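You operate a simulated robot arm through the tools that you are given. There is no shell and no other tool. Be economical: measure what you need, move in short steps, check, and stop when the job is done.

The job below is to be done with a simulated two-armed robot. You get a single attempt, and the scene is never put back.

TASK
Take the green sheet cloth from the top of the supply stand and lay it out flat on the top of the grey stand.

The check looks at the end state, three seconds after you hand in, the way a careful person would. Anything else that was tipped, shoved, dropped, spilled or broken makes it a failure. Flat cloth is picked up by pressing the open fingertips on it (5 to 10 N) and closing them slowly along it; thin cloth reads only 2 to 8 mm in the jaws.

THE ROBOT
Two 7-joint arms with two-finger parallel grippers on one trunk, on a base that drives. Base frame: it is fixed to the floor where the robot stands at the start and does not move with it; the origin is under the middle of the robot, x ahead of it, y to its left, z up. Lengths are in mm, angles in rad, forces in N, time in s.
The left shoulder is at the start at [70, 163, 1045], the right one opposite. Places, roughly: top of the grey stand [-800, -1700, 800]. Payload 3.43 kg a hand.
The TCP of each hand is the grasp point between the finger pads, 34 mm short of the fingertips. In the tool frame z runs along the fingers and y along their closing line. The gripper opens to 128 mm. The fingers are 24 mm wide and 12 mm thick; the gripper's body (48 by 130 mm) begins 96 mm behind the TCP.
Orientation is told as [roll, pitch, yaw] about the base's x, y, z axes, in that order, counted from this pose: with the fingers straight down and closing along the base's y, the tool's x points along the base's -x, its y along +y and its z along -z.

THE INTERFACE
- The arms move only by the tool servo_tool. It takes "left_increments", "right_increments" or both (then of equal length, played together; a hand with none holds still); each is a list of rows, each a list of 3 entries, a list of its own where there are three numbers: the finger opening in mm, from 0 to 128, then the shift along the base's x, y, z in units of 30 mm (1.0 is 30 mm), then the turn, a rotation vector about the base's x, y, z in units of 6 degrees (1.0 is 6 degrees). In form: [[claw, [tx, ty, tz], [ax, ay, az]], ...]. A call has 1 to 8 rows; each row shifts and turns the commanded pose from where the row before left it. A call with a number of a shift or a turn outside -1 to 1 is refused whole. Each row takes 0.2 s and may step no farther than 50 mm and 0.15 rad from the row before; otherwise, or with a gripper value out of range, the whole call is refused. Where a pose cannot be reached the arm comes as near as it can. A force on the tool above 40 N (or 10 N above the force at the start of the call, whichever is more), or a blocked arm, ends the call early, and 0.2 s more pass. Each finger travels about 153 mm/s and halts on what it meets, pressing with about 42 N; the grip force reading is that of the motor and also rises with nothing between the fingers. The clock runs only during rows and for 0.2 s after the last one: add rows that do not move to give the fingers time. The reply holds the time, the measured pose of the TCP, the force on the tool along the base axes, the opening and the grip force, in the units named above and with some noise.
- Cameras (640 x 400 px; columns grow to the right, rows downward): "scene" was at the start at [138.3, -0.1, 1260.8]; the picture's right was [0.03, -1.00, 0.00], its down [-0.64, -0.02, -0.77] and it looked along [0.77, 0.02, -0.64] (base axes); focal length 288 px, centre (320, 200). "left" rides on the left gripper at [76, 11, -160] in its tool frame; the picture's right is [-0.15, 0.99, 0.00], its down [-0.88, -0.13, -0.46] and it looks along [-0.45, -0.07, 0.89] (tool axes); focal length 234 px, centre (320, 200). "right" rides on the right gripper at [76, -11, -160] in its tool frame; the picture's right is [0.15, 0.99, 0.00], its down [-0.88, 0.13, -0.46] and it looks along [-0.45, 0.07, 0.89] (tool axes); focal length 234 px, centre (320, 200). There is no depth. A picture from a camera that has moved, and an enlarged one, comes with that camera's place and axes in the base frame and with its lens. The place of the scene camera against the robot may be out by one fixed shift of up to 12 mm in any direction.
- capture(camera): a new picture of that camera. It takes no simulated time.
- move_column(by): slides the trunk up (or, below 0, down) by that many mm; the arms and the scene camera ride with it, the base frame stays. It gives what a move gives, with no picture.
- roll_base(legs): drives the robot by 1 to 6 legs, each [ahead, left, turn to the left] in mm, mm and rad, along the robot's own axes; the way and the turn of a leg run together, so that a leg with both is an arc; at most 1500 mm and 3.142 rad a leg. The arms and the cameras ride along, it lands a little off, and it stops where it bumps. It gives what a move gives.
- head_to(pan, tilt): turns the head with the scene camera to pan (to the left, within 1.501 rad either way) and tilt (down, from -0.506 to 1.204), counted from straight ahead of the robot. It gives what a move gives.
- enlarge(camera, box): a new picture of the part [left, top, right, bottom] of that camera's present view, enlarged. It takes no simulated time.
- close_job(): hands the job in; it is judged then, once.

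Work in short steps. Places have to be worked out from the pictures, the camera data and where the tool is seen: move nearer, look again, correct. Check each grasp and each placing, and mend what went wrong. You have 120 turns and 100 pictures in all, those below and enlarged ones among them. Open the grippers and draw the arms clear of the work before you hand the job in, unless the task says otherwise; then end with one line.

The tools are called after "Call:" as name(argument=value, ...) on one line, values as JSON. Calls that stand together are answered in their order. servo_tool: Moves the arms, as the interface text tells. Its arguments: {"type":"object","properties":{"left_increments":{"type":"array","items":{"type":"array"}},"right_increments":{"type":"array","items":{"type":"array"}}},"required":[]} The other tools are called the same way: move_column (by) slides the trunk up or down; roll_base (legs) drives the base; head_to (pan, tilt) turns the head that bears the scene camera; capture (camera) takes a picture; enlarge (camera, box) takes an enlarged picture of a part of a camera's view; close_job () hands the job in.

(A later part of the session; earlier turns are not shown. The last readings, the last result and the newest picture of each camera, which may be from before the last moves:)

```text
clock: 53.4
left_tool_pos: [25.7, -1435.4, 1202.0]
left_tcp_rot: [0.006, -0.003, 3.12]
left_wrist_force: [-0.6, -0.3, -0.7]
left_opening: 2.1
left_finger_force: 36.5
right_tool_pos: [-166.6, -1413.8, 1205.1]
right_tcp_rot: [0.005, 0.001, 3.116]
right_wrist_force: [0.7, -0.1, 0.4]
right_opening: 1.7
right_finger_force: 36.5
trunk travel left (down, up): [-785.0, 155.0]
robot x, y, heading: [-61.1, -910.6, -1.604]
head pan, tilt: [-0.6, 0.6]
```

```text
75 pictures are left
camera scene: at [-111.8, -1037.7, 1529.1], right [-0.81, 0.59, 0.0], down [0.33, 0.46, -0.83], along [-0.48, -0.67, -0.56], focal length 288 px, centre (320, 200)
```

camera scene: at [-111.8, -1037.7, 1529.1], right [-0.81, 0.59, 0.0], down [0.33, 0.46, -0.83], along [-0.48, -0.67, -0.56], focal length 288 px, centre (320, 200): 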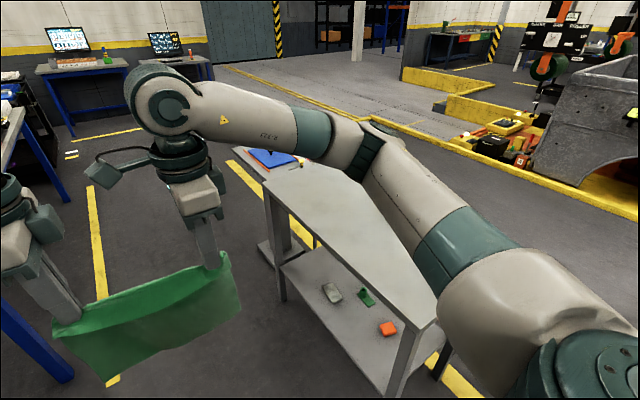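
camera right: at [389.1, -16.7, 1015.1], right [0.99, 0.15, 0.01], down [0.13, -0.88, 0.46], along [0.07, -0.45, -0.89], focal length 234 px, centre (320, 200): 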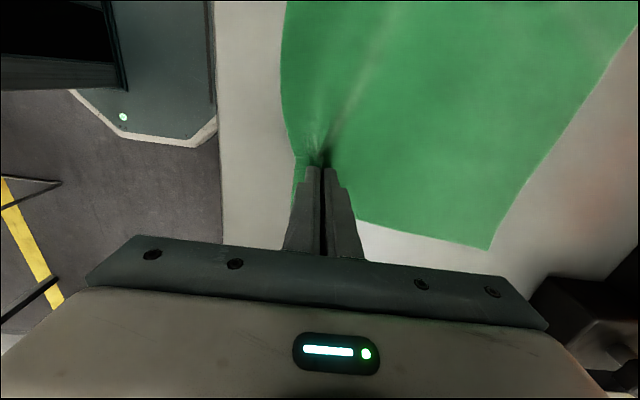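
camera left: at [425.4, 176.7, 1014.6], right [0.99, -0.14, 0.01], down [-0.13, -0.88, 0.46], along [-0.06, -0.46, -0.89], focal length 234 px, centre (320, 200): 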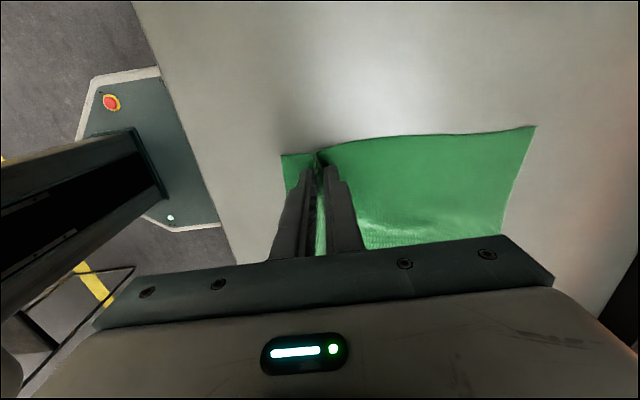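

I go on to y≈-1840 keeping the aisle, then turn right to face the stand.

Call:
roll_base(legs=[[930, 60, 0], [0, 0, -0.769], [0, 0, -0.769]])

Call:
head_to(pan=0.0, tilt=0.75)

Call:
capture(camera="scene")

Call:
capture(camera="right")

```text
clock: 62.5
left_tool_pos: [-537.4, -1980.7, 1202.8]
left_tcp_rot: [0.004, -0.006, 1.576]
left_wrist_force: [-0.5, 0.8, 0.6]
left_opening: 1.6
left_finger_force: 36.6
right_tool_pos: [-520.8, -1789.6, 1205.5]
right_tcp_rot: [0.004, 0.002, 1.571]
right_wrist_force: [-0.6, -1.0, 0.0]
right_opening: 1.8
right_finger_force: 36.5
trunk travel left (down, up): [-785.0, 155.0]
robot x, y, heading: [-16.4, -1876.4, -3.144]
head pan, tilt: [-0.6, 0.6]
```

```text
clock: 63.5
left_tool_pos: [-537.3, -1981.8, 1202.4]
left_tcp_rot: [0.005, -0.005, 1.577]
left_wrist_force: [1.0, 0.4, -0.3]
left_opening: 1.7
left_finger_force: 36.9
right_tool_pos: [-520.9, -1787.8, 1205.2]
right_tcp_rot: [0.005, 0.002, 1.573]
right_wrist_force: [-0.4, 0.0, -0.6]
right_opening: 1.9
right_finger_force: 36.9
trunk travel left (down, up): [-785.0, 155.0]
robot x, y, heading: [-18.7, -1879.3, -3.141]
head pan, tilt: [0.0, 0.75]
```

```text
74 pictures are left
camera scene: at [-148.4, -1882.2, 1516.1], right [0.0, 1.0, 0.0], down [0.68, 0.0, -0.73], along [-0.73, 0.0, -0.68], focal length 288 px, centre (320, 200)
```

scene: 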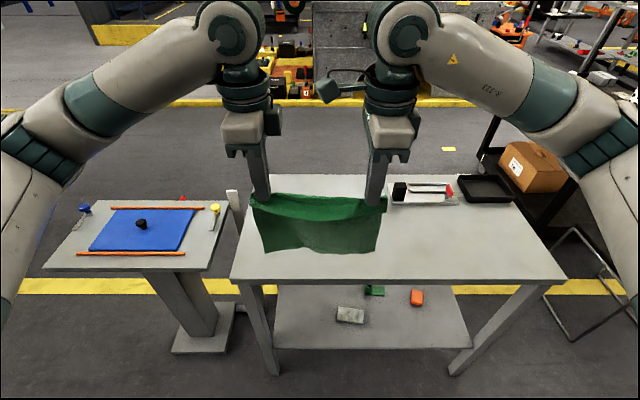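

```text
73 pictures are left
camera right: at [-508.1, -1865.4, 1364.9], right [-0.99, -0.15, 0.01], down [-0.13, 0.88, 0.46], along [-0.07, 0.45, -0.89], focal length 234 px, centre (320, 200)
```

right: 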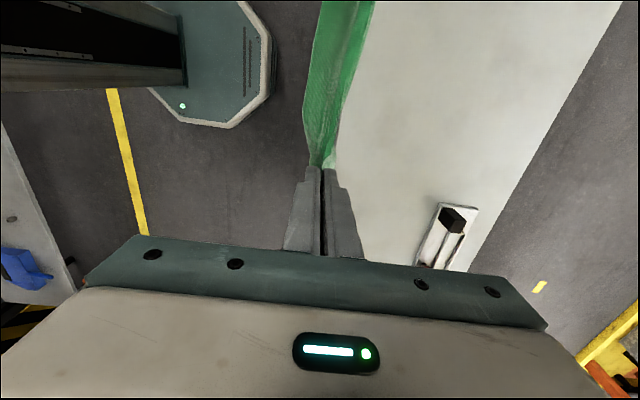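

The stand top is clear here: left edge y≈-2125, front edge x≈-565, back edge ≈-1025, board starts at y≈-1640. I'll lay the cloth with y -2015..-1755, x about -680..-915. I drive ahead 165 mm.

Call:
roll_base(legs=[[165, 0, 0]])

Call:
servo_tool(left_increments=[[0, [-0.8, 0, 0], [0, 0, 0]], [0, [-0.8, 0, 0], [0, 0, 0]], [0, [-0.8, 0, 0], [0, 0, 0]], [0, [-0.8, 0, 0], [0, 0, 0]], [0, [-0.8, 0, 0], [0, 0, 0]], [0, [-0.8, 0, 0], [0, 0, 0]], [0, [-0.6, 0, 0], [0, 0, 0]], [0, [-0.4, 0, 0], [0, 0, 0]]], right_increments=[[0, [-0.8, 0, 0], [0, 0, 0]], [0, [-0.8, 0, 0], [0, 0, 0]], [0, [-0.8, 0, 0], [0, 0, 0]], [0, [-0.8, 0, 0], [0, 0, 0]], [0, [-0.8, 0, 0], [0, 0, 0]], [0, [-0.8, 0, 0], [0, 0, 0]], [0, [-0.8, 0, 0], [0, 0, 0]], [0, [-0.6, 0, 0], [0, 0, 0]]])

Call:
capture(camera="scene")

Call:
capture(camera="right")

```text
clock: 64.9
left_tool_pos: [-697.3, -1981.1, 1203.6]
left_tcp_rot: [0.008, -0.004, 1.575]
left_wrist_force: [0.5, 0.8, -0.1]
left_opening: 1.9
left_finger_force: 36.4
right_tool_pos: [-681.6, -1788.1, 1207.0]
right_tcp_rot: [0.008, 0.003, 1.569]
right_wrist_force: [0.6, 0.3, -0.1]
right_opening: 1.7
right_finger_force: 36.2
trunk travel left (down, up): [-785.0, 155.0]
robot x, y, heading: [-181.8, -1881.8, 3.143]
head pan, tilt: [0.0, 0.75]
```

```text
clock: 66.7
left_tool_pos: [-874.1, -1981.3, 1201.9]
left_tcp_rot: [0.006, -0.005, 1.574]
left_wrist_force: [-0.1, -0.1, 0.6]
left_opening: 1.9
left_finger_force: 36.4
right_tool_pos: [-870.5, -1790.5, 1205.1]
right_tcp_rot: [0.005, 0.003, 1.57]
right_wrist_force: [0.2, 0.2, 1.0]
right_opening: 1.7
right_finger_force: 36.3
trunk travel left (down, up): [-785.0, 155.0]
robot x, y, heading: [-183.0, -1878.4, 3.144]
head pan, tilt: [0.0, 0.75]
```

```text
72 pictures are left
camera scene: at [-311.9, -1881.9, 1516.0], right [0.0, 1.0, 0.0], down [0.68, 0.0, -0.73], along [-0.73, 0.0, -0.68], focal length 288 px, centre (320, 200)
```

scene: 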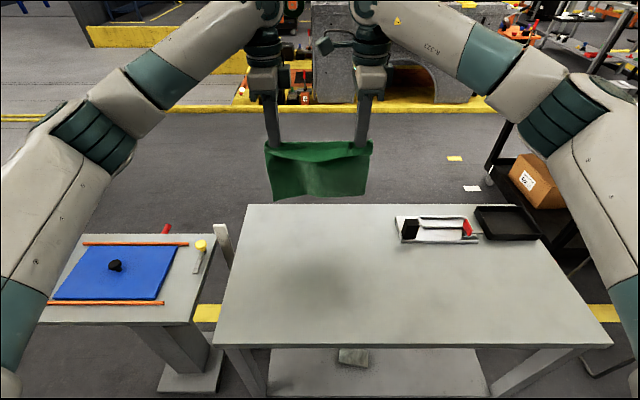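

```text
71 pictures are left
camera right: at [-857.7, -1865.8, 1364.6], right [-0.99, -0.15, 0.0], down [-0.13, 0.88, 0.46], along [-0.07, 0.45, -0.89], focal length 234 px, centre (320, 200)
```

right: 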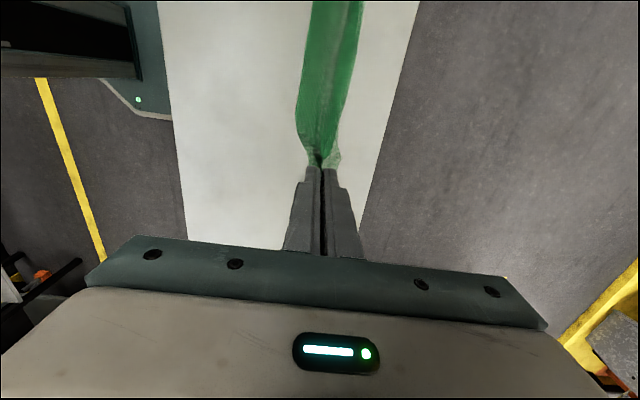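

Everything is hanging clear over the stand. I lower the trunk while keeping the hands high, ending with TCP near z≈1080 and x≈-910.

Call:
move_column(by=-120)

Call:
servo_tool(left_increments=[[0, [-0.3, 0, 0.8], [0, 0, 0]], [0, [-0.3, 0, 0.8], [0, 0, 0]], [0, [-0.3, 0, 0.8], [0, 0, 0]], [0, [-0.3, 0, 0.8], [0, 0, 0]], [0, [0, 0, 0.8], [0, 0, 0]], [0, [0, 0, 0], [0, 0, 0]]], right_increments=[[0, [-0.3, 0, 0.8], [0, 0, 0]], [0, [-0.3, 0, 0.8], [0, 0, 0]], [0, [-0.3, 0, 0.8], [0, 0, 0]], [0, [-0.4, 0, 0.7], [0, 0, 0]], [0, [0, 0, 0.8], [0, 0, 0]], [0, [0, 0, 0], [0, 0, 0]]])

Call:
move_column(by=-115)

Call:
capture(camera="scene")

```text
clock: 68.2
left_tool_pos: [-873.0, -1980.4, 1083.1]
left_tcp_rot: [0.005, -0.003, 1.575]
left_wrist_force: [0.4, 0.2, -1.5]
left_opening: 1.8
left_finger_force: 36.9
right_tool_pos: [-868.6, -1790.4, 1086.9]
right_tcp_rot: [0.004, 0.003, 1.569]
right_wrist_force: [0.0, 0.0, 0.0]
right_opening: 1.8
right_finger_force: 36.1
trunk travel left (down, up): [-665.0, 275.0]
robot x, y, heading: [-181.0, -1880.2, 3.141]
head pan, tilt: [0.0, 0.75]
```

```text
clock: 69.6
left_tool_pos: [-911.6, -1981.7, 1201.8]
left_tcp_rot: [0.005, -0.004, 1.573]
left_wrist_force: [0.0, -0.1, -1.0]
left_opening: 2.0
left_finger_force: 36.4
right_tool_pos: [-909.1, -1791.3, 1203.7]
right_tcp_rot: [0.004, 0.002, 1.57]
right_wrist_force: [-0.3, 0.7, 0.8]
right_opening: 1.9
right_finger_force: 36.9
trunk travel left (down, up): [-665.0, 275.0]
robot x, y, heading: [-181.7, -1882.8, 3.138]
head pan, tilt: [0.0, 0.75]
```

```text
clock: 71.1
left_tool_pos: [-911.5, -1980.0, 1087.1]
left_tcp_rot: [0.005, -0.002, 1.576]
left_wrist_force: [0.3, 0.4, 0.8]
left_opening: 2.1
left_finger_force: 36.9
right_tool_pos: [-907.3, -1791.0, 1089.4]
right_tcp_rot: [0.004, 0.002, 1.569]
right_wrist_force: [-0.8, 0.0, 0.0]
right_opening: 1.8
right_finger_force: 36.7
trunk travel left (down, up): [-550.0, 390.0]
robot x, y, heading: [-180.9, -1878.2, 3.14]
head pan, tilt: [0.0, 0.75]
```

```text
70 pictures are left
camera scene: at [-310.8, -1881.9, 1281.2], right [0.0, 1.0, 0.0], down [0.68, 0.0, -0.73], along [-0.73, 0.0, -0.68], focal length 288 px, centre (320, 200)
```

scene: 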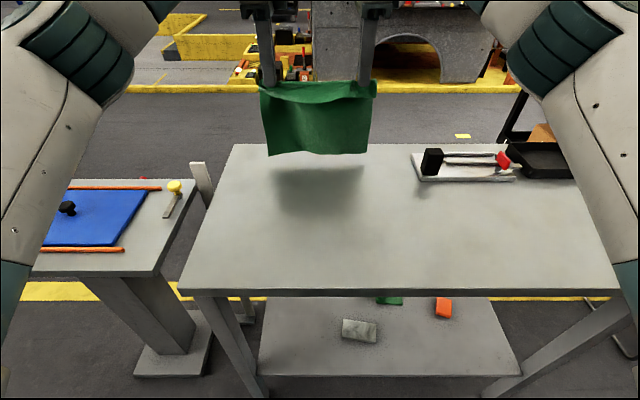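

Cloth bottom is about 35 mm above the stand (surface z≈840). I lower to first touch, then start moving back toward the robot while lowering.

Call:
servo_tool(left_increments=[[0, [0, 0, -0.5], [0, 0, 0]], [0, [0, 0, -0.5], [0, 0, 0]], [0, [0.2, 0, -0.4], [0, 0, 0]], [0, [0.4, 0, -0.3], [0, 0, 0]], [0, [0.4, 0, -0.3], [0, 0, 0]], [0, [0, 0, 0], [0, 0, 0]]], right_increments=[[0, [0, 0, -0.5], [0, 0, 0]], [0, [0, 0, -0.5], [0, 0, 0]], [0, [0.2, 0, -0.45], [0, 0, 0]], [0, [0.4, 0, -0.35], [0, 0, 0]], [0, [0.4, 0, -0.3], [0, 0, 0]], [0, [0, 0, 0], [0, 0, 0]]])

Call:
capture(camera="scene")

Call:
capture(camera="right")

```text
clock: 72.5
left_tool_pos: [-883.6, -1981.3, 1029.3]
left_tcp_rot: [0.006, -0.003, 1.574]
left_wrist_force: [0.5, -0.1, -0.5]
left_opening: 1.7
left_finger_force: 36.4
right_tool_pos: [-877.9, -1790.6, 1025.3]
right_tcp_rot: [0.006, 0.002, 1.569]
right_wrist_force: [-0.2, -0.4, -0.3]
right_opening: 1.7
right_finger_force: 36.8
trunk travel left (down, up): [-550.0, 390.0]
robot x, y, heading: [-182.1, -1877.9, 3.147]
head pan, tilt: [0.0, 0.75]
```

```text
69 pictures are left
camera scene: at [-311.2, -1881.9, 1281.1], right [0.0, 1.0, 0.0], down [0.68, 0.0, -0.73], along [-0.73, 0.0, -0.68], focal length 288 px, centre (320, 200)
```

scene: 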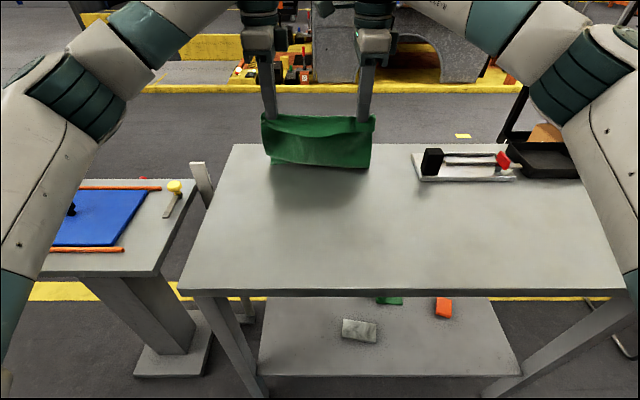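

```text
68 pictures are left
camera right: at [-865.8, -1866.2, 1185.1], right [-0.99, -0.14, 0.01], down [-0.13, 0.88, 0.45], along [-0.07, 0.45, -0.89], focal length 234 px, centre (320, 200)
```

right: 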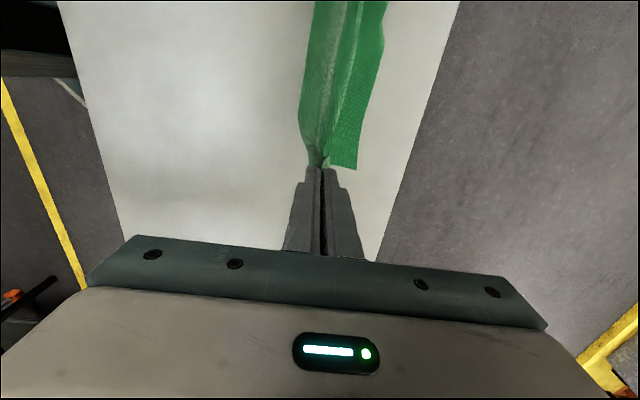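

The free edge touches and trails toward the far side, as wanted. I continue diagonally.

Call:
servo_tool(left_increments=[[0, [0.5, 0, -0.5], [0, 0, 0]], [0, [0.5, 0, -0.5], [0, 0, 0]], [0, [0.5, 0, -0.5], [0, 0, 0]], [0, [0.5, 0, -0.5], [0, 0, 0]], [0, [0.5, 0, -0.5], [0, 0, 0]], [0, [0, 0, 0], [0, 0, 0]]], right_increments=[[0, [0.5, 0, -0.5], [0, 0, 0]], [0, [0.5, 0, -0.5], [0, 0, 0]], [0, [0.5, 0, -0.5], [0, 0, 0]], [0, [0.5, 0, -0.5], [0, 0, 0]], [0, [0.5, 0, -0.45], [0, 0, 0]], [0, [0, 0, 0], [0, 0, 0]]])

Call:
capture(camera="scene")

Call:
capture(camera="right")

Call:
capture(camera="left")

```text
clock: 73.9
left_tool_pos: [-806.7, -1981.9, 953.4]
left_tcp_rot: [0.006, -0.003, 1.574]
left_wrist_force: [-0.6, 0.6, -0.1]
left_opening: 2.2
left_finger_force: 36.3
right_tool_pos: [-801.3, -1790.2, 951.5]
right_tcp_rot: [0.005, 0.003, 1.567]
right_wrist_force: [-0.1, 1.2, -0.5]
right_opening: 1.7
right_finger_force: 36.1
trunk travel left (down, up): [-550.0, 390.0]
robot x, y, heading: [-180.6, -1881.3, 3.143]
head pan, tilt: [0.0, 0.75]
```

```text
67 pictures are left
camera scene: at [-311.1, -1881.9, 1281.1], right [0.0, 1.0, 0.0], down [0.68, 0.0, -0.73], along [-0.73, 0.0, -0.68], focal length 288 px, centre (320, 200)
```

scene: 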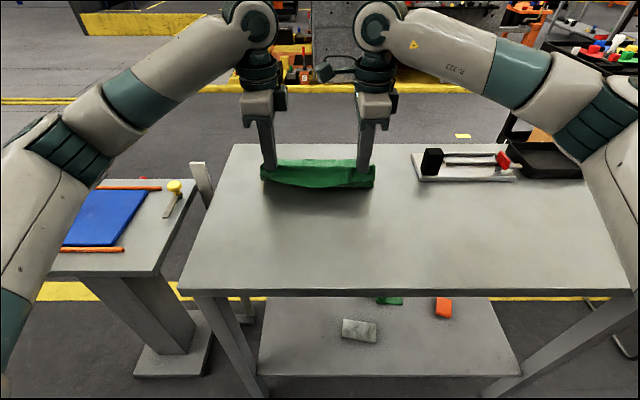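

```text
66 pictures are left
camera right: at [-789.0, -1866.7, 1110.1], right [-0.99, -0.14, 0.01], down [-0.13, 0.88, 0.45], along [-0.07, 0.45, -0.89], focal length 234 px, centre (320, 200)
```

right: 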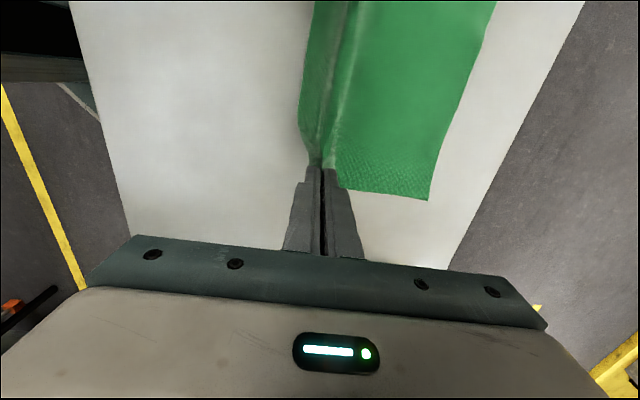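

```text
65 pictures are left
camera left: at [-817.0, -2058.0, 1112.9], right [-0.99, 0.14, 0.01], down [0.13, 0.88, 0.46], along [0.06, 0.45, -0.89], focal length 234 px, centre (320, 200)
```

left: 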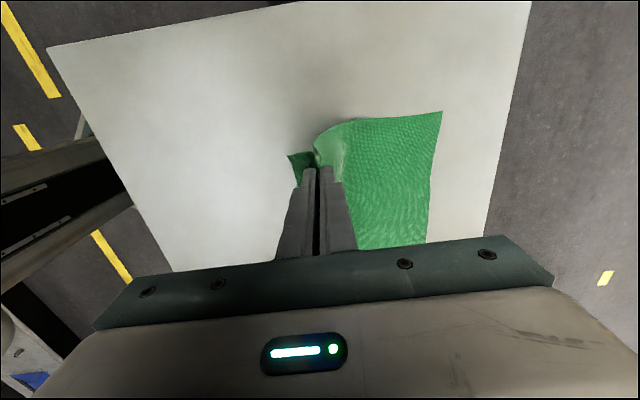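

Laying goes well: far edge lies straight at x≈-948, still 60 mm inside the stand's back edge. I continue to z≈900.

Call:
servo_tool(left_increments=[[0, [0.5, 0, -0.45], [0, 0, 0]], [0, [0.5, 0, -0.45], [0, 0, 0]], [0, [0.5, 0, -0.45], [0, 0, 0]], [0, [0.4, 0, -0.45], [0, 0, 0]], [0, [0, 0, 0], [0, 0, 0]]], right_increments=[[0, [0.5, 0, -0.45], [0, 0, 0]], [0, [0.5, 0, -0.45], [0, 0, 0]], [0, [0.5, 0, -0.45], [0, 0, 0]], [0, [0.4, 0, -0.4], [0, 0, 0]], [0, [0, 0, 0], [0, 0, 0]]])

Call:
enlarge(camera="scene", box=[220, 120, 420, 245])

Call:
capture(camera="right")

Call:
capture(camera="left")

```text
clock: 75.1
left_tool_pos: [-746.6, -1983.1, 898.8]
left_tcp_rot: [0.007, -0.003, 1.574]
left_wrist_force: [0.2, 0.4, -0.3]
left_opening: 1.9
left_finger_force: 36.6
right_tool_pos: [-744.1, -1790.0, 899.8]
right_tcp_rot: [0.006, 0.001, 1.57]
right_wrist_force: [0.5, -0.9, 0.9]
right_opening: 1.6
right_finger_force: 36.8
trunk travel left (down, up): [-550.0, 390.0]
robot x, y, heading: [-185.5, -1882.7, 3.142]
head pan, tilt: [0.0, 0.75]
```

```text
3.20 times, centred on (320, 182) of scene
camera zoom: at [-311.1, -1881.8, 1281.1], right [0.0, 1.0, 0.0], down [0.68, 0.0, -0.73], along [-0.73, 0.0, -0.68], focal length 920 px, centre (320, 256)
```

zoom: 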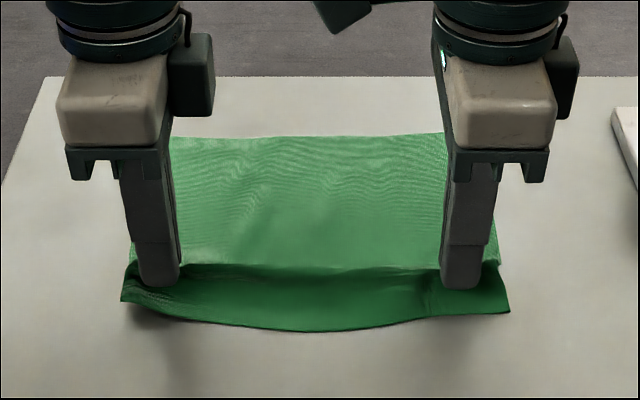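

```text
63 pictures are left
camera right: at [-731.1, -1865.4, 1058.8], right [-0.99, -0.15, 0.01], down [-0.13, 0.88, 0.45], along [-0.07, 0.45, -0.89], focal length 234 px, centre (320, 200)
```

right: 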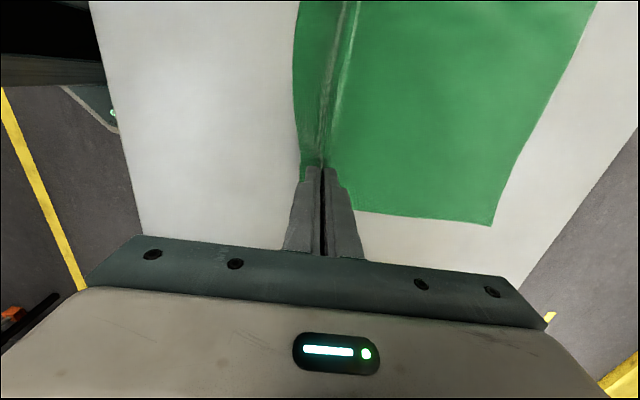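

```text
62 pictures are left
camera left: at [-757.3, -2058.7, 1058.3], right [-0.99, 0.14, 0.01], down [0.13, 0.88, 0.46], along [0.06, 0.45, -0.89], focal length 234 px, centre (320, 200)
```

left: 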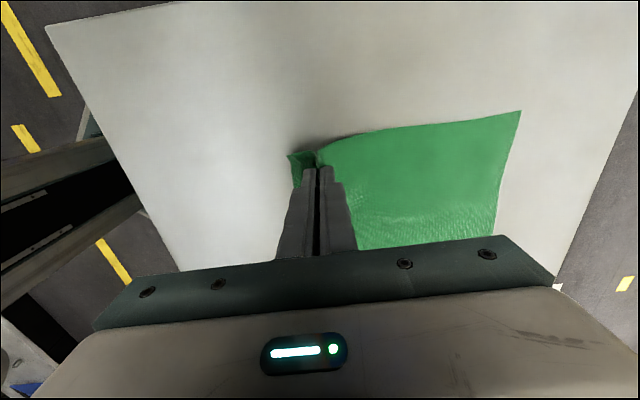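

Cloth lies well, with the near flap hanging toward me. I lower the last ~25 mm with a slight forward shift so the flap does not tuck under.

Call:
servo_tool(left_increments=[[0, [-0.1, 0, -0.2], [0, 0, 0]], [0, [-0.1, 0, -0.2], [0, 0, 0]], [0, [-0.1, 0, -0.2], [0, 0, 0]], [0, [0, 0, -0.1], [0, 0, 0]], [0, [0, 0, 0], [0, 0, 0]]], right_increments=[[0, [-0.1, 0, -0.2], [0, 0, 0]], [0, [-0.1, 0, -0.2], [0, 0, 0]], [0, [-0.1, 0, -0.2], [0, 0, 0]], [0, [0, 0, -0.1], [0, 0, 0]], [0, [0, 0, 0], [0, 0, 0]]])

Call:
enlarge(camera="scene", box=[220, 120, 420, 245])

```text
clock: 76.1
left_tool_pos: [-757.7, -1982.5, 884.6]
left_tcp_rot: [0.019, -0.008, 1.575]
left_wrist_force: [2.2, -0.6, 19.5]
left_opening: 1.9
left_finger_force: 36.8
right_tool_pos: [-754.9, -1791.1, 885.9]
right_tcp_rot: [0.014, 0.005, 1.57]
right_wrist_force: [1.6, 0.1, 17.7]
right_opening: 2.0
right_finger_force: 36.6
trunk travel left (down, up): [-550.0, 390.0]
robot x, y, heading: [-180.9, -1883.8, 3.142]
head pan, tilt: [0.0, 0.75]
stopped in row 5 (left hand): the force on the tool passed its limit (the readings are from after the stop); the commanded pose is now the measured one
```

```text
3.20 times, centred on (320, 182) of scene
camera zoom: at [-307.8, -1881.9, 1281.8], right [0.0, 1.0, 0.0], down [0.68, 0.0, -0.73], along [-0.73, 0.0, -0.68], focal length 920 px, centre (320, 256)
```

zoom: 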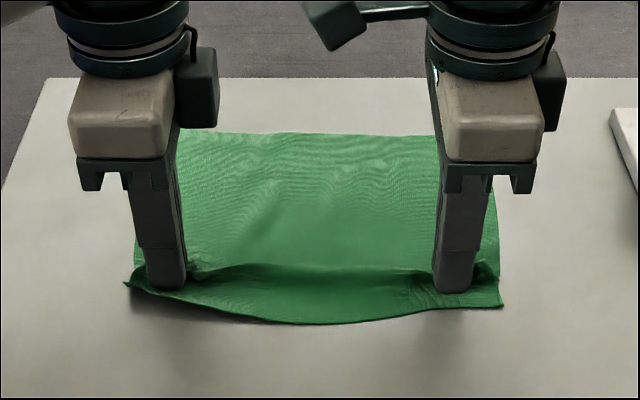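

Contact at TCP z≈885 (stand top ≈850). I ease off slightly and open slowly to spread the fold flat.

Call:
servo_tool(left_increments=[[0, [0, 0, 0.06], [0, 0, 0]], [5, [0, 0, 0], [0, 0, 0]], [11, [0, 0, 0], [0, 0, 0]], [17, [0, 0, 0], [0, 0, 0]], [23, [0, 0, 0], [0, 0, 0]], [29, [0, 0, 0], [0, 0, 0]], [35, [0, 0, 0], [0, 0, 0]], [40, [0, 0, 0], [0, 0, 0]]], right_increments=[[0, [0, 0, 0.06], [0, 0, 0]], [5, [0, 0, 0], [0, 0, 0]], [11, [0, 0, 0], [0, 0, 0]], [17, [0, 0, 0], [0, 0, 0]], [23, [0, 0, 0], [0, 0, 0]], [29, [0, 0, 0], [0, 0, 0]], [35, [0, 0, 0], [0, 0, 0]], [40, [0, 0, 0], [0, 0, 0]]])

Call:
enlarge(camera="scene", box=[220, 120, 420, 245])

```text
clock: 77.9
left_tool_pos: [-757.0, -1981.0, 885.0]
left_tcp_rot: [0.016, -0.007, 1.573]
left_wrist_force: [-2.9, -0.5, 22.4]
left_opening: 37.8
left_finger_force: 0.1
right_tool_pos: [-753.9, -1791.7, 885.9]
right_tcp_rot: [0.012, 0.005, 1.57]
right_wrist_force: [-3.7, 0.1, 27.6]
right_opening: 37.1
right_finger_force: 0.0
trunk travel left (down, up): [-550.0, 390.0]
robot x, y, heading: [-180.9, -1881.2, 3.14]
head pan, tilt: [0.0, 0.75]
```

```text
3.20 times, centred on (320, 182) of scene
camera zoom: at [-307.4, -1882.0, 1281.7], right [0.0, 1.0, 0.0], down [0.68, 0.0, -0.73], along [-0.73, 0.0, -0.68], focal length 920 px, centre (320, 256)
```

zoom: 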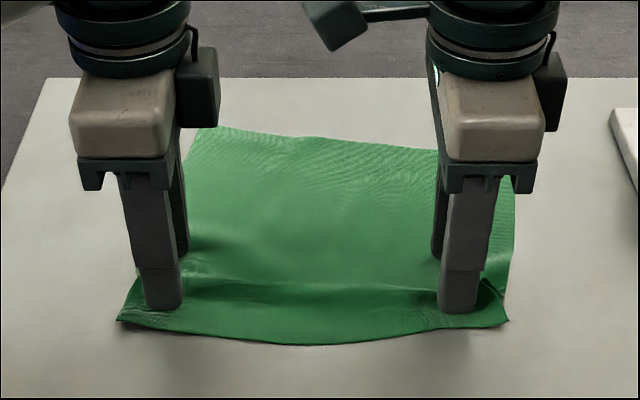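

The fold opened out. I lift both hands straight up and inspect.

Call:
servo_tool(left_increments=[[40, [0, 0, 0.3], [0, 0, 0]], [40, [0, 0, 0.7], [0, 0, 0]], [40, [0, 0, 0.9], [0, 0, 0]], [40, [0.9, 0, 0.9], [0, 0, 0]], [40, [0.9, 0, 0.9], [0, 0, 0]], [40, [0.9, 0, 0], [0, 0, 0]], [40, [0, 0, 0], [0, 0, 0]]], right_increments=[[40, [0, 0, 0.3], [0, 0, 0]], [40, [0, 0, 0.7], [0, 0, 0]], [40, [0, 0, 0.9], [0, 0, 0]], [40, [0.9, 0, 0.9], [0, 0, 0]], [40, [0.9, 0, 0.9], [0, 0, 0]], [40, [0.9, 0, 0], [0, 0, 0]], [40, [0, 0, 0], [0, 0, 0]]])

Call:
enlarge(camera="scene", box=[220, 120, 420, 245])

Call:
capture(camera="right")

Call:
capture(camera="left")

```text
clock: 79.5
left_tool_pos: [-676.5, -1983.3, 991.6]
left_tcp_rot: [0.011, -0.007, 1.576]
left_wrist_force: [-0.1, 0.3, 0.4]
left_opening: 40.5
left_finger_force: 0.1
right_tool_pos: [-673.5, -1791.8, 993.4]
right_tcp_rot: [0.008, 0.004, 1.57]
right_wrist_force: [0.5, 0.2, 0.3]
right_opening: 40.0
right_finger_force: 0.0
trunk travel left (down, up): [-550.0, 390.0]
robot x, y, heading: [-183.1, -1880.1, 3.141]
head pan, tilt: [0.0, 0.75]
```

```text
3.20 times, centred on (320, 182) of scene
camera zoom: at [-311.2, -1882.2, 1281.1], right [0.0, 1.0, 0.0], down [0.68, 0.0, -0.73], along [-0.73, 0.0, -0.68], focal length 920 px, centre (320, 256)
```

zoom: 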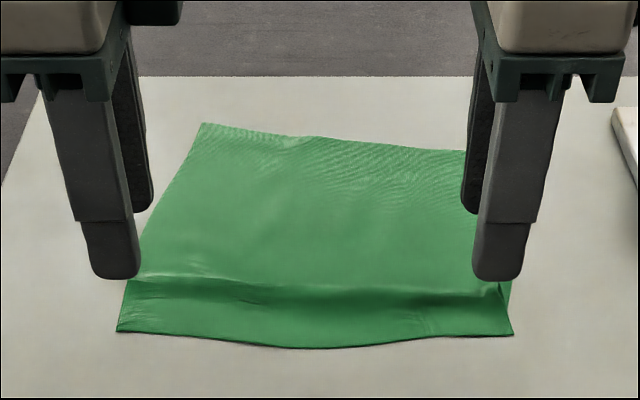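

```text
58 pictures are left
camera right: at [-661.1, -1866.8, 1153.4], right [-0.99, -0.15, 0.01], down [-0.13, 0.88, 0.45], along [-0.07, 0.45, -0.89], focal length 234 px, centre (320, 200)
```

right: 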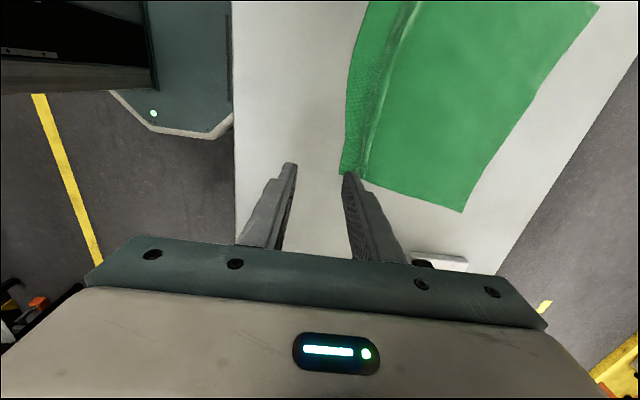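

```text
57 pictures are left
camera left: at [-685.9, -2059.3, 1152.4], right [-0.99, 0.14, 0.01], down [0.13, 0.88, 0.46], along [0.05, 0.46, -0.89], focal length 234 px, centre (320, 200)
```

left: 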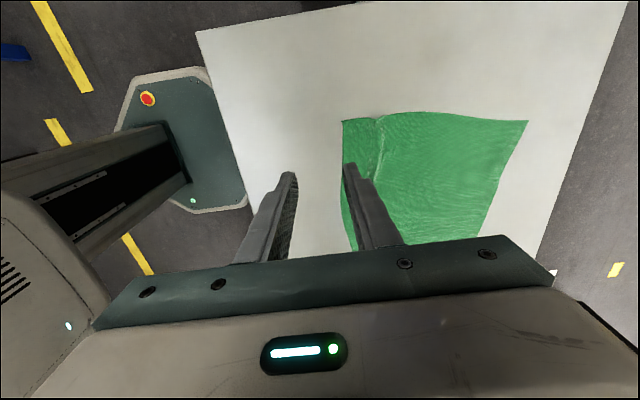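

The cloth is spread, with a shallow ridge ~40 mm inside the near edge. I'll close the fingers, press lightly on the flap (x≈-724) and pull it toward me to smooth the ridge.

Call:
servo_tool(left_increments=[[20, [-0.8, 0, -0.5], [0, 0, 0]], [0, [-0.8, 0, -0.7], [0, 0, 0]], [0, [0, 0, -0.7], [0, 0, 0]], [0, [0, 0, -0.7], [0, 0, 0]], [0, [0, 0, -0.6], [0, 0, 0]], [0, [0, 0, 0], [0, 0, 0]]], right_increments=[[20, [-0.8, 0, -0.5], [0, 0, 0]], [0, [-0.85, 0, -0.7], [0, 0, 0]], [0, [0, 0, -0.7], [0, 0, 0]], [0, [0, 0, -0.7], [0, 0, 0]], [0, [0, 0, -0.65], [0, 0, 0]], [0, [0, 0, 0], [0, 0, 0]]])

Call:
enlarge(camera="scene", box=[220, 120, 420, 245])

```text
clock: 80.9
left_tool_pos: [-722.9, -1983.1, 899.2]
left_tcp_rot: [0.013, -0.006, 1.574]
left_wrist_force: [0.1, 0.1, -0.2]
left_opening: 0.1
left_finger_force: 32.8
right_tool_pos: [-724.0, -1792.2, 896.2]
right_tcp_rot: [0.009, 0.001, 1.569]
right_wrist_force: [-0.5, 1.0, 0.0]
right_opening: 0.0
right_finger_force: 32.9
trunk travel left (down, up): [-550.0, 390.0]
robot x, y, heading: [-180.9, -1880.6, 3.138]
head pan, tilt: [0.0, 0.75]
```

```text
3.20 times, centred on (320, 182) of scene
camera zoom: at [-310.7, -1882.1, 1281.2], right [0.0, 1.0, 0.0], down [0.68, 0.0, -0.73], along [-0.73, 0.0, -0.68], focal length 920 px, centre (320, 256)
```

zoom: 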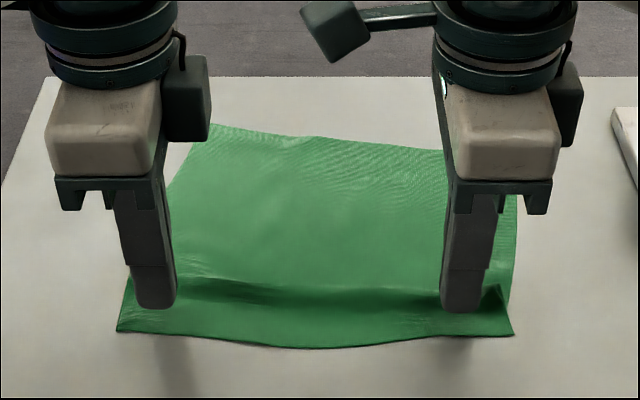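

Fingers are over the flap. I press gently and check the force.

Call:
servo_tool(left_increments=[[0, [0, 0, -0.2], [0, 0, 0]], [0, [0, 0, -0.2], [0, 0, 0]], [0, [0, 0, -0.1], [0, 0, 0]], [0, [0, 0, 0], [0, 0, 0]]], right_increments=[[0, [0, 0, -0.15], [0, 0, 0]], [0, [0, 0, -0.15], [0, 0, 0]], [0, [0, 0, -0.1], [0, 0, 0]], [0, [0, 0, 0], [0, 0, 0]]])

```text
clock: 81.9
left_tool_pos: [-723.7, -1982.6, 884.8]
left_tcp_rot: [0.017, -0.007, 1.575]
left_wrist_force: [-1.9, -2.2, 17.8]
left_opening: 0.0
left_finger_force: 33.2
right_tool_pos: [-722.0, -1790.9, 884.3]
right_tcp_rot: [0.011, 0.004, 1.569]
right_wrist_force: [0.6, -0.3, 2.1]
right_opening: 0.0
right_finger_force: 33.2
trunk travel left (down, up): [-550.0, 390.0]
robot x, y, heading: [-179.0, -1881.5, -3.142]
head pan, tilt: [0.0, 0.75]
```

Left ~18 N, right ~2 N: I even these out and pull 12 mm toward me.

Call:
servo_tool(left_increments=[[0, [0, 0, 0.03], [0, 0, 0]], [0, [0.1, 0, 0], [0, 0, 0]], [0, [0.1, 0, 0], [0, 0, 0]], [0, [0.1, 0, 0], [0, 0, 0]], [0, [0.1, 0, 0], [0, 0, 0]], [0, [0, 0, 0], [0, 0, 0]]], right_increments=[[0, [0, 0, -0.04], [0, 0, 0]], [0, [0.1, 0, 0], [0, 0, 0]], [0, [0.1, 0, 0], [0, 0, 0]], [0, [0.1, 0, 0], [0, 0, 0]], [0, [0.1, 0, 0], [0, 0, 0]], [0, [0, 0, 0], [0, 0, 0]]])

Call:
enlarge(camera="scene", box=[220, 120, 420, 245])

```text
clock: 83.3
left_tool_pos: [-711.4, -1982.0, 885.7]
left_tcp_rot: [0.015, -0.007, 1.575]
left_wrist_force: [-4.0, 1.1, 24.9]
left_opening: 0.0
left_finger_force: 33.0
right_tool_pos: [-709.9, -1791.7, 885.6]
right_tcp_rot: [0.013, 0.004, 1.569]
right_wrist_force: [-1.6, -1.2, 12.2]
right_opening: 0.0
right_finger_force: 33.3
trunk travel left (down, up): [-550.0, 390.0]
robot x, y, heading: [-179.2, -1877.7, 3.14]
head pan, tilt: [0.0, 0.75]
```

```text
3.20 times, centred on (320, 182) of scene
camera zoom: at [-308.5, -1881.7, 1281.5], right [0.0, 1.0, 0.0], down [0.68, 0.0, -0.73], along [-0.73, 0.0, -0.68], focal length 920 px, centre (320, 256)
```

zoom: 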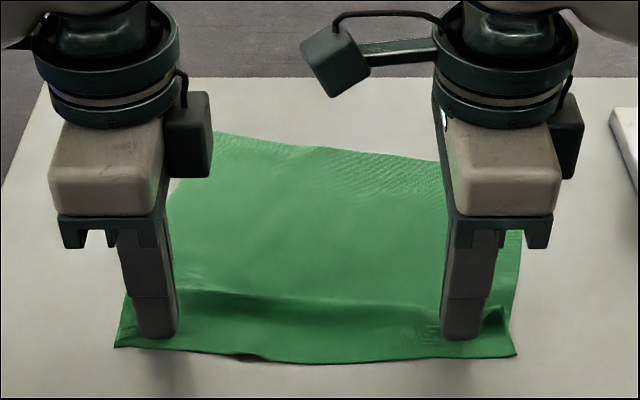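

Ridge near the hands has lessened. I lift and inspect what remains.

Call:
servo_tool(left_increments=[[0, [0, 0, 0.3], [0, 0, 0]], [0, [0, 0, 0.9], [0, 0, 0]], [0, [0.3, 0, 0.9], [0, 0, 0]], [0, [0.9, 0, 0.9], [0, 0, 0]], [0, [0.9, 0, 0.9], [0, 0, 0]], [0, [0, 0, 0], [0, 0, 0]]], right_increments=[[0, [0, 0, 0.3], [0, 0, 0]], [0, [0, 0, 0.9], [0, 0, 0]], [0, [0.3, 0, 0.9], [0, 0, 0]], [0, [0.9, 0, 0.9], [0, 0, 0]], [0, [0.9, 0, 0.9], [0, 0, 0]], [0, [0, 0, 0], [0, 0, 0]]])

Call:
enlarge(camera="scene", box=[220, 120, 420, 245])

Call:
enlarge(camera="right", box=[240, 0, 640, 250])

```text
clock: 84.7
left_tool_pos: [-653.4, -1981.4, 997.8]
left_tcp_rot: [0.01, -0.007, 1.573]
left_wrist_force: [0.1, -0.3, -0.1]
left_opening: 0.0
left_finger_force: 33.2
right_tool_pos: [-649.2, -1791.3, 997.7]
right_tcp_rot: [0.008, 0.001, 1.567]
right_wrist_force: [0.1, -0.6, 1.2]
right_opening: 0.0
right_finger_force: 33.0
trunk travel left (down, up): [-550.0, 390.0]
robot x, y, heading: [-182.8, -1876.6, 3.142]
head pan, tilt: [0.0, 0.75]
```

```text
3.20 times, centred on (320, 182) of scene
camera zoom: at [-312.1, -1882.0, 1280.9], right [0.0, 1.0, 0.0], down [0.68, 0.0, -0.73], along [-0.73, 0.0, -0.68], focal length 920 px, centre (320, 256)
```

zoom: 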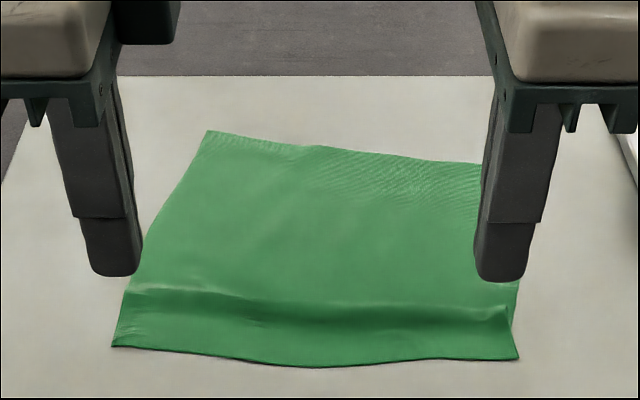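

```text
1.60 times, centred on (440, 125) of right
camera zoom: at [-636.1, -1866.0, 1157.0], right [-0.99, -0.14, 0.01], down [-0.13, 0.88, 0.45], along [-0.07, 0.45, -0.89], focal length 375 px, centre (128, 320)
```

zoom: 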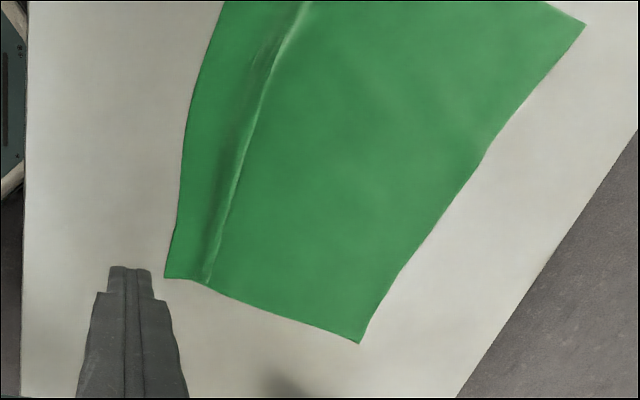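

The whole cloth slid, so the ridge (x≈-725..-742) remains. Better: straddle the ridge with the fingertips, press, and open to stretch it out in both directions. I position both hands over the ridge, opening 40.

Call:
servo_tool(left_increments=[[40, [-0.9, 0, -0.3], [0, 0, 0]], [40, [-0.9, 0, -0.4], [0, 0, 0]], [40, [-0.9, 0.1, -0.6], [0, 0, 0]], [40, [-0.23, 0.1, -0.7], [0, 0, 0]], [40, [0, 0, -0.7], [0, 0, 0]], [40, [0, 0, -0.7], [0, 0, 0]], [40, [0, 0, 0], [0, 0, 0]]], right_increments=[[40, [-0.9, 0, -0.3], [0, 0, 0]], [40, [-0.9, 0, -0.4], [0, 0, 0]], [40, [-0.8, 0, -0.6], [0, 0, 0]], [40, [0, 0, -0.7], [0, 0, 0]], [40, [0, 0, -0.7], [0, 0, 0]], [40, [0, 0, -0.7], [0, 0, 0]], [40, [0, 0, 0], [0, 0, 0]]])

Call:
enlarge(camera="scene", box=[220, 120, 420, 245])

Call:
enlarge(camera="right", box=[160, 50, 480, 250])

```text
clock: 86.3
left_tool_pos: [-738.8, -1975.1, 896.8]
left_tcp_rot: [0.014, -0.008, 1.575]
left_wrist_force: [0.1, -0.3, -0.2]
left_opening: 40.0
left_finger_force: 0.2
right_tool_pos: [-726.0, -1792.1, 897.8]
right_tcp_rot: [0.008, 0.003, 1.57]
right_wrist_force: [0.3, -0.3, -0.5]
right_opening: 40.0
right_finger_force: 0.0
trunk travel left (down, up): [-550.0, 390.0]
robot x, y, heading: [-183.5, -1881.9, 3.141]
head pan, tilt: [0.0, 0.75]
```

```text
3.20 times, centred on (320, 182) of scene
camera zoom: at [-310.5, -1882.0, 1281.2], right [0.0, 1.0, 0.0], down [0.68, 0.0, -0.73], along [-0.73, 0.0, -0.68], focal length 920 px, centre (320, 256)
```

zoom: 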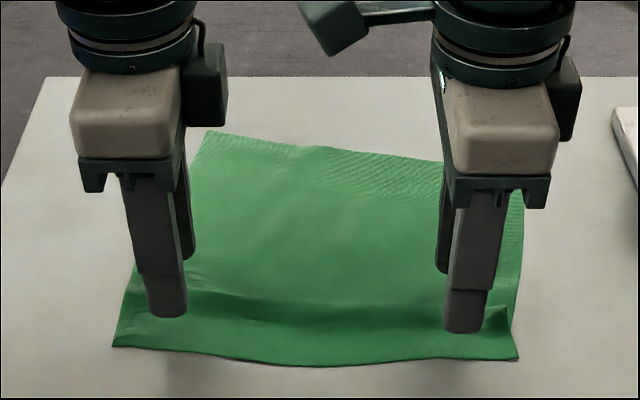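

```text
2.00 times, centred on (320, 150) of right
camera zoom: at [-712.4, -1867.7, 1057.4], right [-0.99, -0.15, 0.01], down [-0.13, 0.88, 0.45], along [-0.07, 0.45, -0.89], focal length 468 px, centre (320, 300)
```

zoom: 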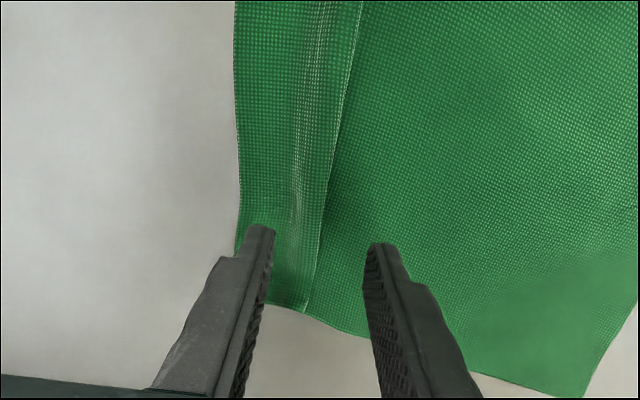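

The right gripper straddles the ridge. I press down on both sides.

Call:
servo_tool(left_increments=[[40, [0, 0, -0.2], [0, 0, 0]], [40, [0, 0, -0.15], [0, 0, 0]], [40, [0, 0, -0.06], [0, 0, 0]], [40, [0, 0, 0], [0, 0, 0]]], right_increments=[[40, [0, 0, -0.2], [0, 0, 0]], [40, [0, 0, -0.15], [0, 0, 0]], [40, [0, 0, -0.1], [0, 0, 0]], [40, [0, 0, 0], [0, 0, 0]]])

```text
clock: 87.3
left_tool_pos: [-739.2, -1975.8, 886.3]
left_tcp_rot: [0.012, -0.007, 1.574]
left_wrist_force: [0.1, 0.2, -0.8]
left_opening: 39.7
left_finger_force: 0.1
right_tool_pos: [-726.4, -1790.9, 885.7]
right_tcp_rot: [0.01, 0.003, 1.571]
right_wrist_force: [0.5, 0.0, 5.9]
right_opening: 39.7
right_finger_force: 0.1
trunk travel left (down, up): [-550.0, 390.0]
robot x, y, heading: [-179.2, -1877.4, 3.141]
head pan, tilt: [0.0, 0.75]
```

Right has 6 N; I add a little on the left, then open slowly to 80 on both.

Call:
servo_tool(left_increments=[[40, [0, 0, -0.07], [0, 0, 0]], [46, [0, 0, 0], [0, 0, 0]], [52, [0, 0, 0], [0, 0, 0]], [58, [0, 0, 0], [0, 0, 0]], [64, [0, 0, 0], [0, 0, 0]], [70, [0, 0, 0], [0, 0, 0]], [76, [0, 0, 0], [0, 0, 0]], [80, [0, 0, 0], [0, 0, 0]]], right_increments=[[40, [0, 0, -0.02], [0, 0, 0]], [46, [0, 0, 0], [0, 0, 0]], [52, [0, 0, 0], [0, 0, 0]], [58, [0, 0, 0], [0, 0, 0]], [64, [0, 0, 0], [0, 0, 0]], [70, [0, 0, 0], [0, 0, 0]], [76, [0, 0, 0], [0, 0, 0]], [80, [0, 0, 0], [0, 0, 0]]])

Call:
enlarge(camera="scene", box=[220, 120, 420, 245])

Call:
enlarge(camera="right", box=[160, 50, 480, 250])

```text
clock: 89.1
left_tool_pos: [-739.4, -1974.9, 886.3]
left_tcp_rot: [0.016, -0.006, 1.574]
left_wrist_force: [-3.5, -0.2, 20.0]
left_opening: 78.1
left_finger_force: 0.0
right_tool_pos: [-724.0, -1790.9, 885.2]
right_tcp_rot: [0.012, 0.004, 1.57]
right_wrist_force: [-0.9, -0.1, 6.8]
right_opening: 79.0
right_finger_force: 0.1
trunk travel left (down, up): [-550.0, 390.0]
robot x, y, heading: [-180.1, -1883.0, 3.145]
head pan, tilt: [0.0, 0.75]
```

```text
3.20 times, centred on (320, 182) of scene
camera zoom: at [-309.1, -1881.8, 1281.5], right [0.0, 1.0, 0.0], down [0.68, 0.0, -0.73], along [-0.73, 0.0, -0.68], focal length 920 px, centre (320, 256)
```

zoom: 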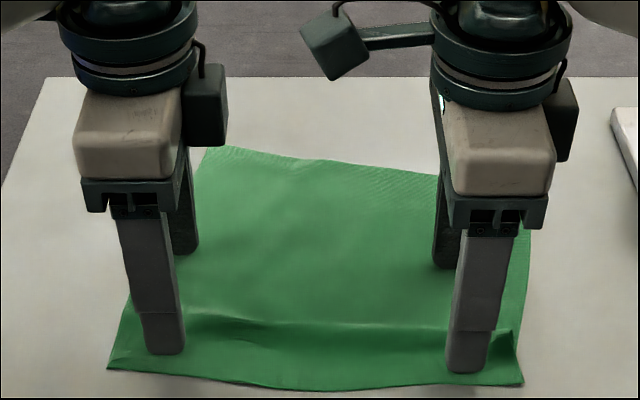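

```text
2.00 times, centred on (320, 150) of right
camera zoom: at [-711.0, -1866.7, 1045.0], right [-0.99, -0.14, 0.01], down [-0.12, 0.88, 0.45], along [-0.08, 0.45, -0.89], focal length 468 px, centre (320, 300)
```

zoom: 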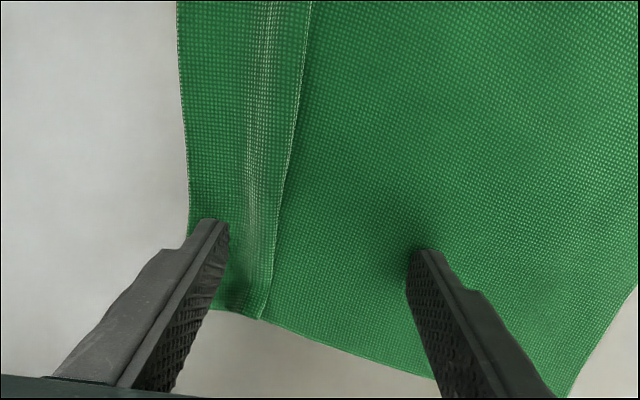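

The near fingers dragged the whole cloth while the far ones slid. I'll instead anchor the body firmly with the left hand and pull the flap with the right. Reposition: left closed at (-795,-1930), right closed at (-683,-1791).

Call:
servo_tool(left_increments=[[60, [0, 0, 0.5], [0, 0, 0]], [20, [0, 0, 0.8], [0, 0, 0]], [0, [-0.6, 0.5, 0], [0, 0, 0]], [0, [-0.6, 0.5, 0], [0, 0, 0]], [0, [-0.6, 0.5, -0.4], [0, 0, 0]], [0, [0, 0, -0.5], [0, 0, 0]], [0, [0, 0, 0], [0, 0, 0]]], right_increments=[[60, [0, 0, 0.5], [0, 0, 0]], [20, [0, 0, 0.8], [0, 0, 0]], [0, [0.7, 0, 0], [0, 0, 0]], [0, [0.7, 0, 0], [0, 0, 0]], [0, [0, 0, -0.4], [0, 0, 0]], [0, [0, 0, -0.5], [0, 0, 0]], [0, [0, 0, 0], [0, 0, 0]]])

Call:
enlarge(camera="scene", box=[220, 120, 420, 245])

Call:
enlarge(camera="right", box=[160, 50, 480, 250])

```text
clock: 90.7
left_tool_pos: [-793.1, -1930.8, 897.7]
left_tcp_rot: [0.011, -0.006, 1.575]
left_wrist_force: [0.3, 0.4, 0.4]
left_opening: 0.0
left_finger_force: 33.0
right_tool_pos: [-683.2, -1791.5, 897.9]
right_tcp_rot: [0.008, 0.005, 1.569]
right_wrist_force: [-0.8, 1.4, -0.7]
right_opening: 0.0
right_finger_force: 32.8
trunk travel left (down, up): [-550.0, 390.0]
robot x, y, heading: [-182.4, -1876.4, 3.144]
head pan, tilt: [0.0, 0.75]
```

```text
3.20 times, centred on (320, 182) of scene
camera zoom: at [-310.9, -1881.7, 1281.2], right [0.0, 1.0, 0.0], down [0.68, 0.0, -0.73], along [-0.73, 0.0, -0.68], focal length 920 px, centre (320, 256)
```

zoom: 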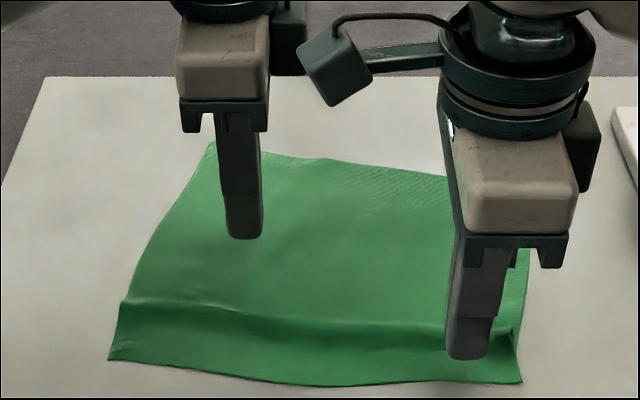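

```text
2.00 times, centred on (320, 150) of right
camera zoom: at [-670.2, -1867.4, 1057.3], right [-0.99, -0.14, 0.01], down [-0.12, 0.88, 0.45], along [-0.07, 0.45, -0.89], focal length 468 px, centre (320, 300)
```

zoom: 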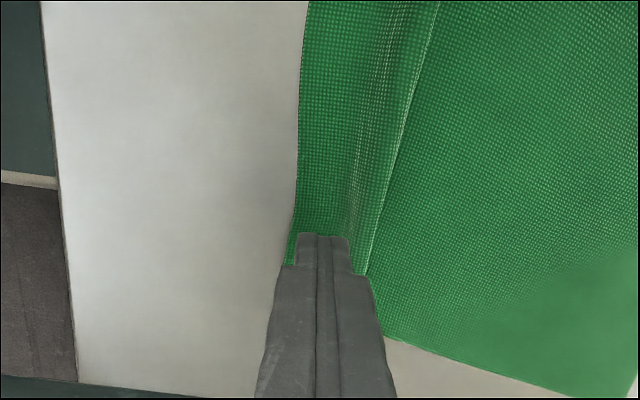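

Positions are good. I press: left firmly, right lightly.

Call:
servo_tool(left_increments=[[0, [0, 0, -0.25], [0, 0, 0]], [0, [0, 0, -0.15], [0, 0, 0]], [0, [0, 0, -0.1], [0, 0, 0]], [0, [0, 0, 0], [0, 0, 0]]], right_increments=[[0, [0, 0, -0.25], [0, 0, 0]], [0, [0, 0, -0.15], [0, 0, 0]], [0, [0, 0, -0.06], [0, 0, 0]], [0, [0, 0, 0], [0, 0, 0]]])

```text
clock: 91.7
left_tool_pos: [-791.8, -1930.9, 885.3]
left_tcp_rot: [0.019, -0.009, 1.575]
left_wrist_force: [-3.6, -0.9, 17.0]
left_opening: 0.0
left_finger_force: 33.0
right_tool_pos: [-683.3, -1792.1, 885.9]
right_tcp_rot: [0.013, 0.004, 1.568]
right_wrist_force: [-1.9, -0.9, 11.8]
right_opening: 0.1
right_finger_force: 33.0
trunk travel left (down, up): [-550.0, 390.0]
robot x, y, heading: [-179.6, -1883.6, 3.142]
head pan, tilt: [0.0, 0.75]
```

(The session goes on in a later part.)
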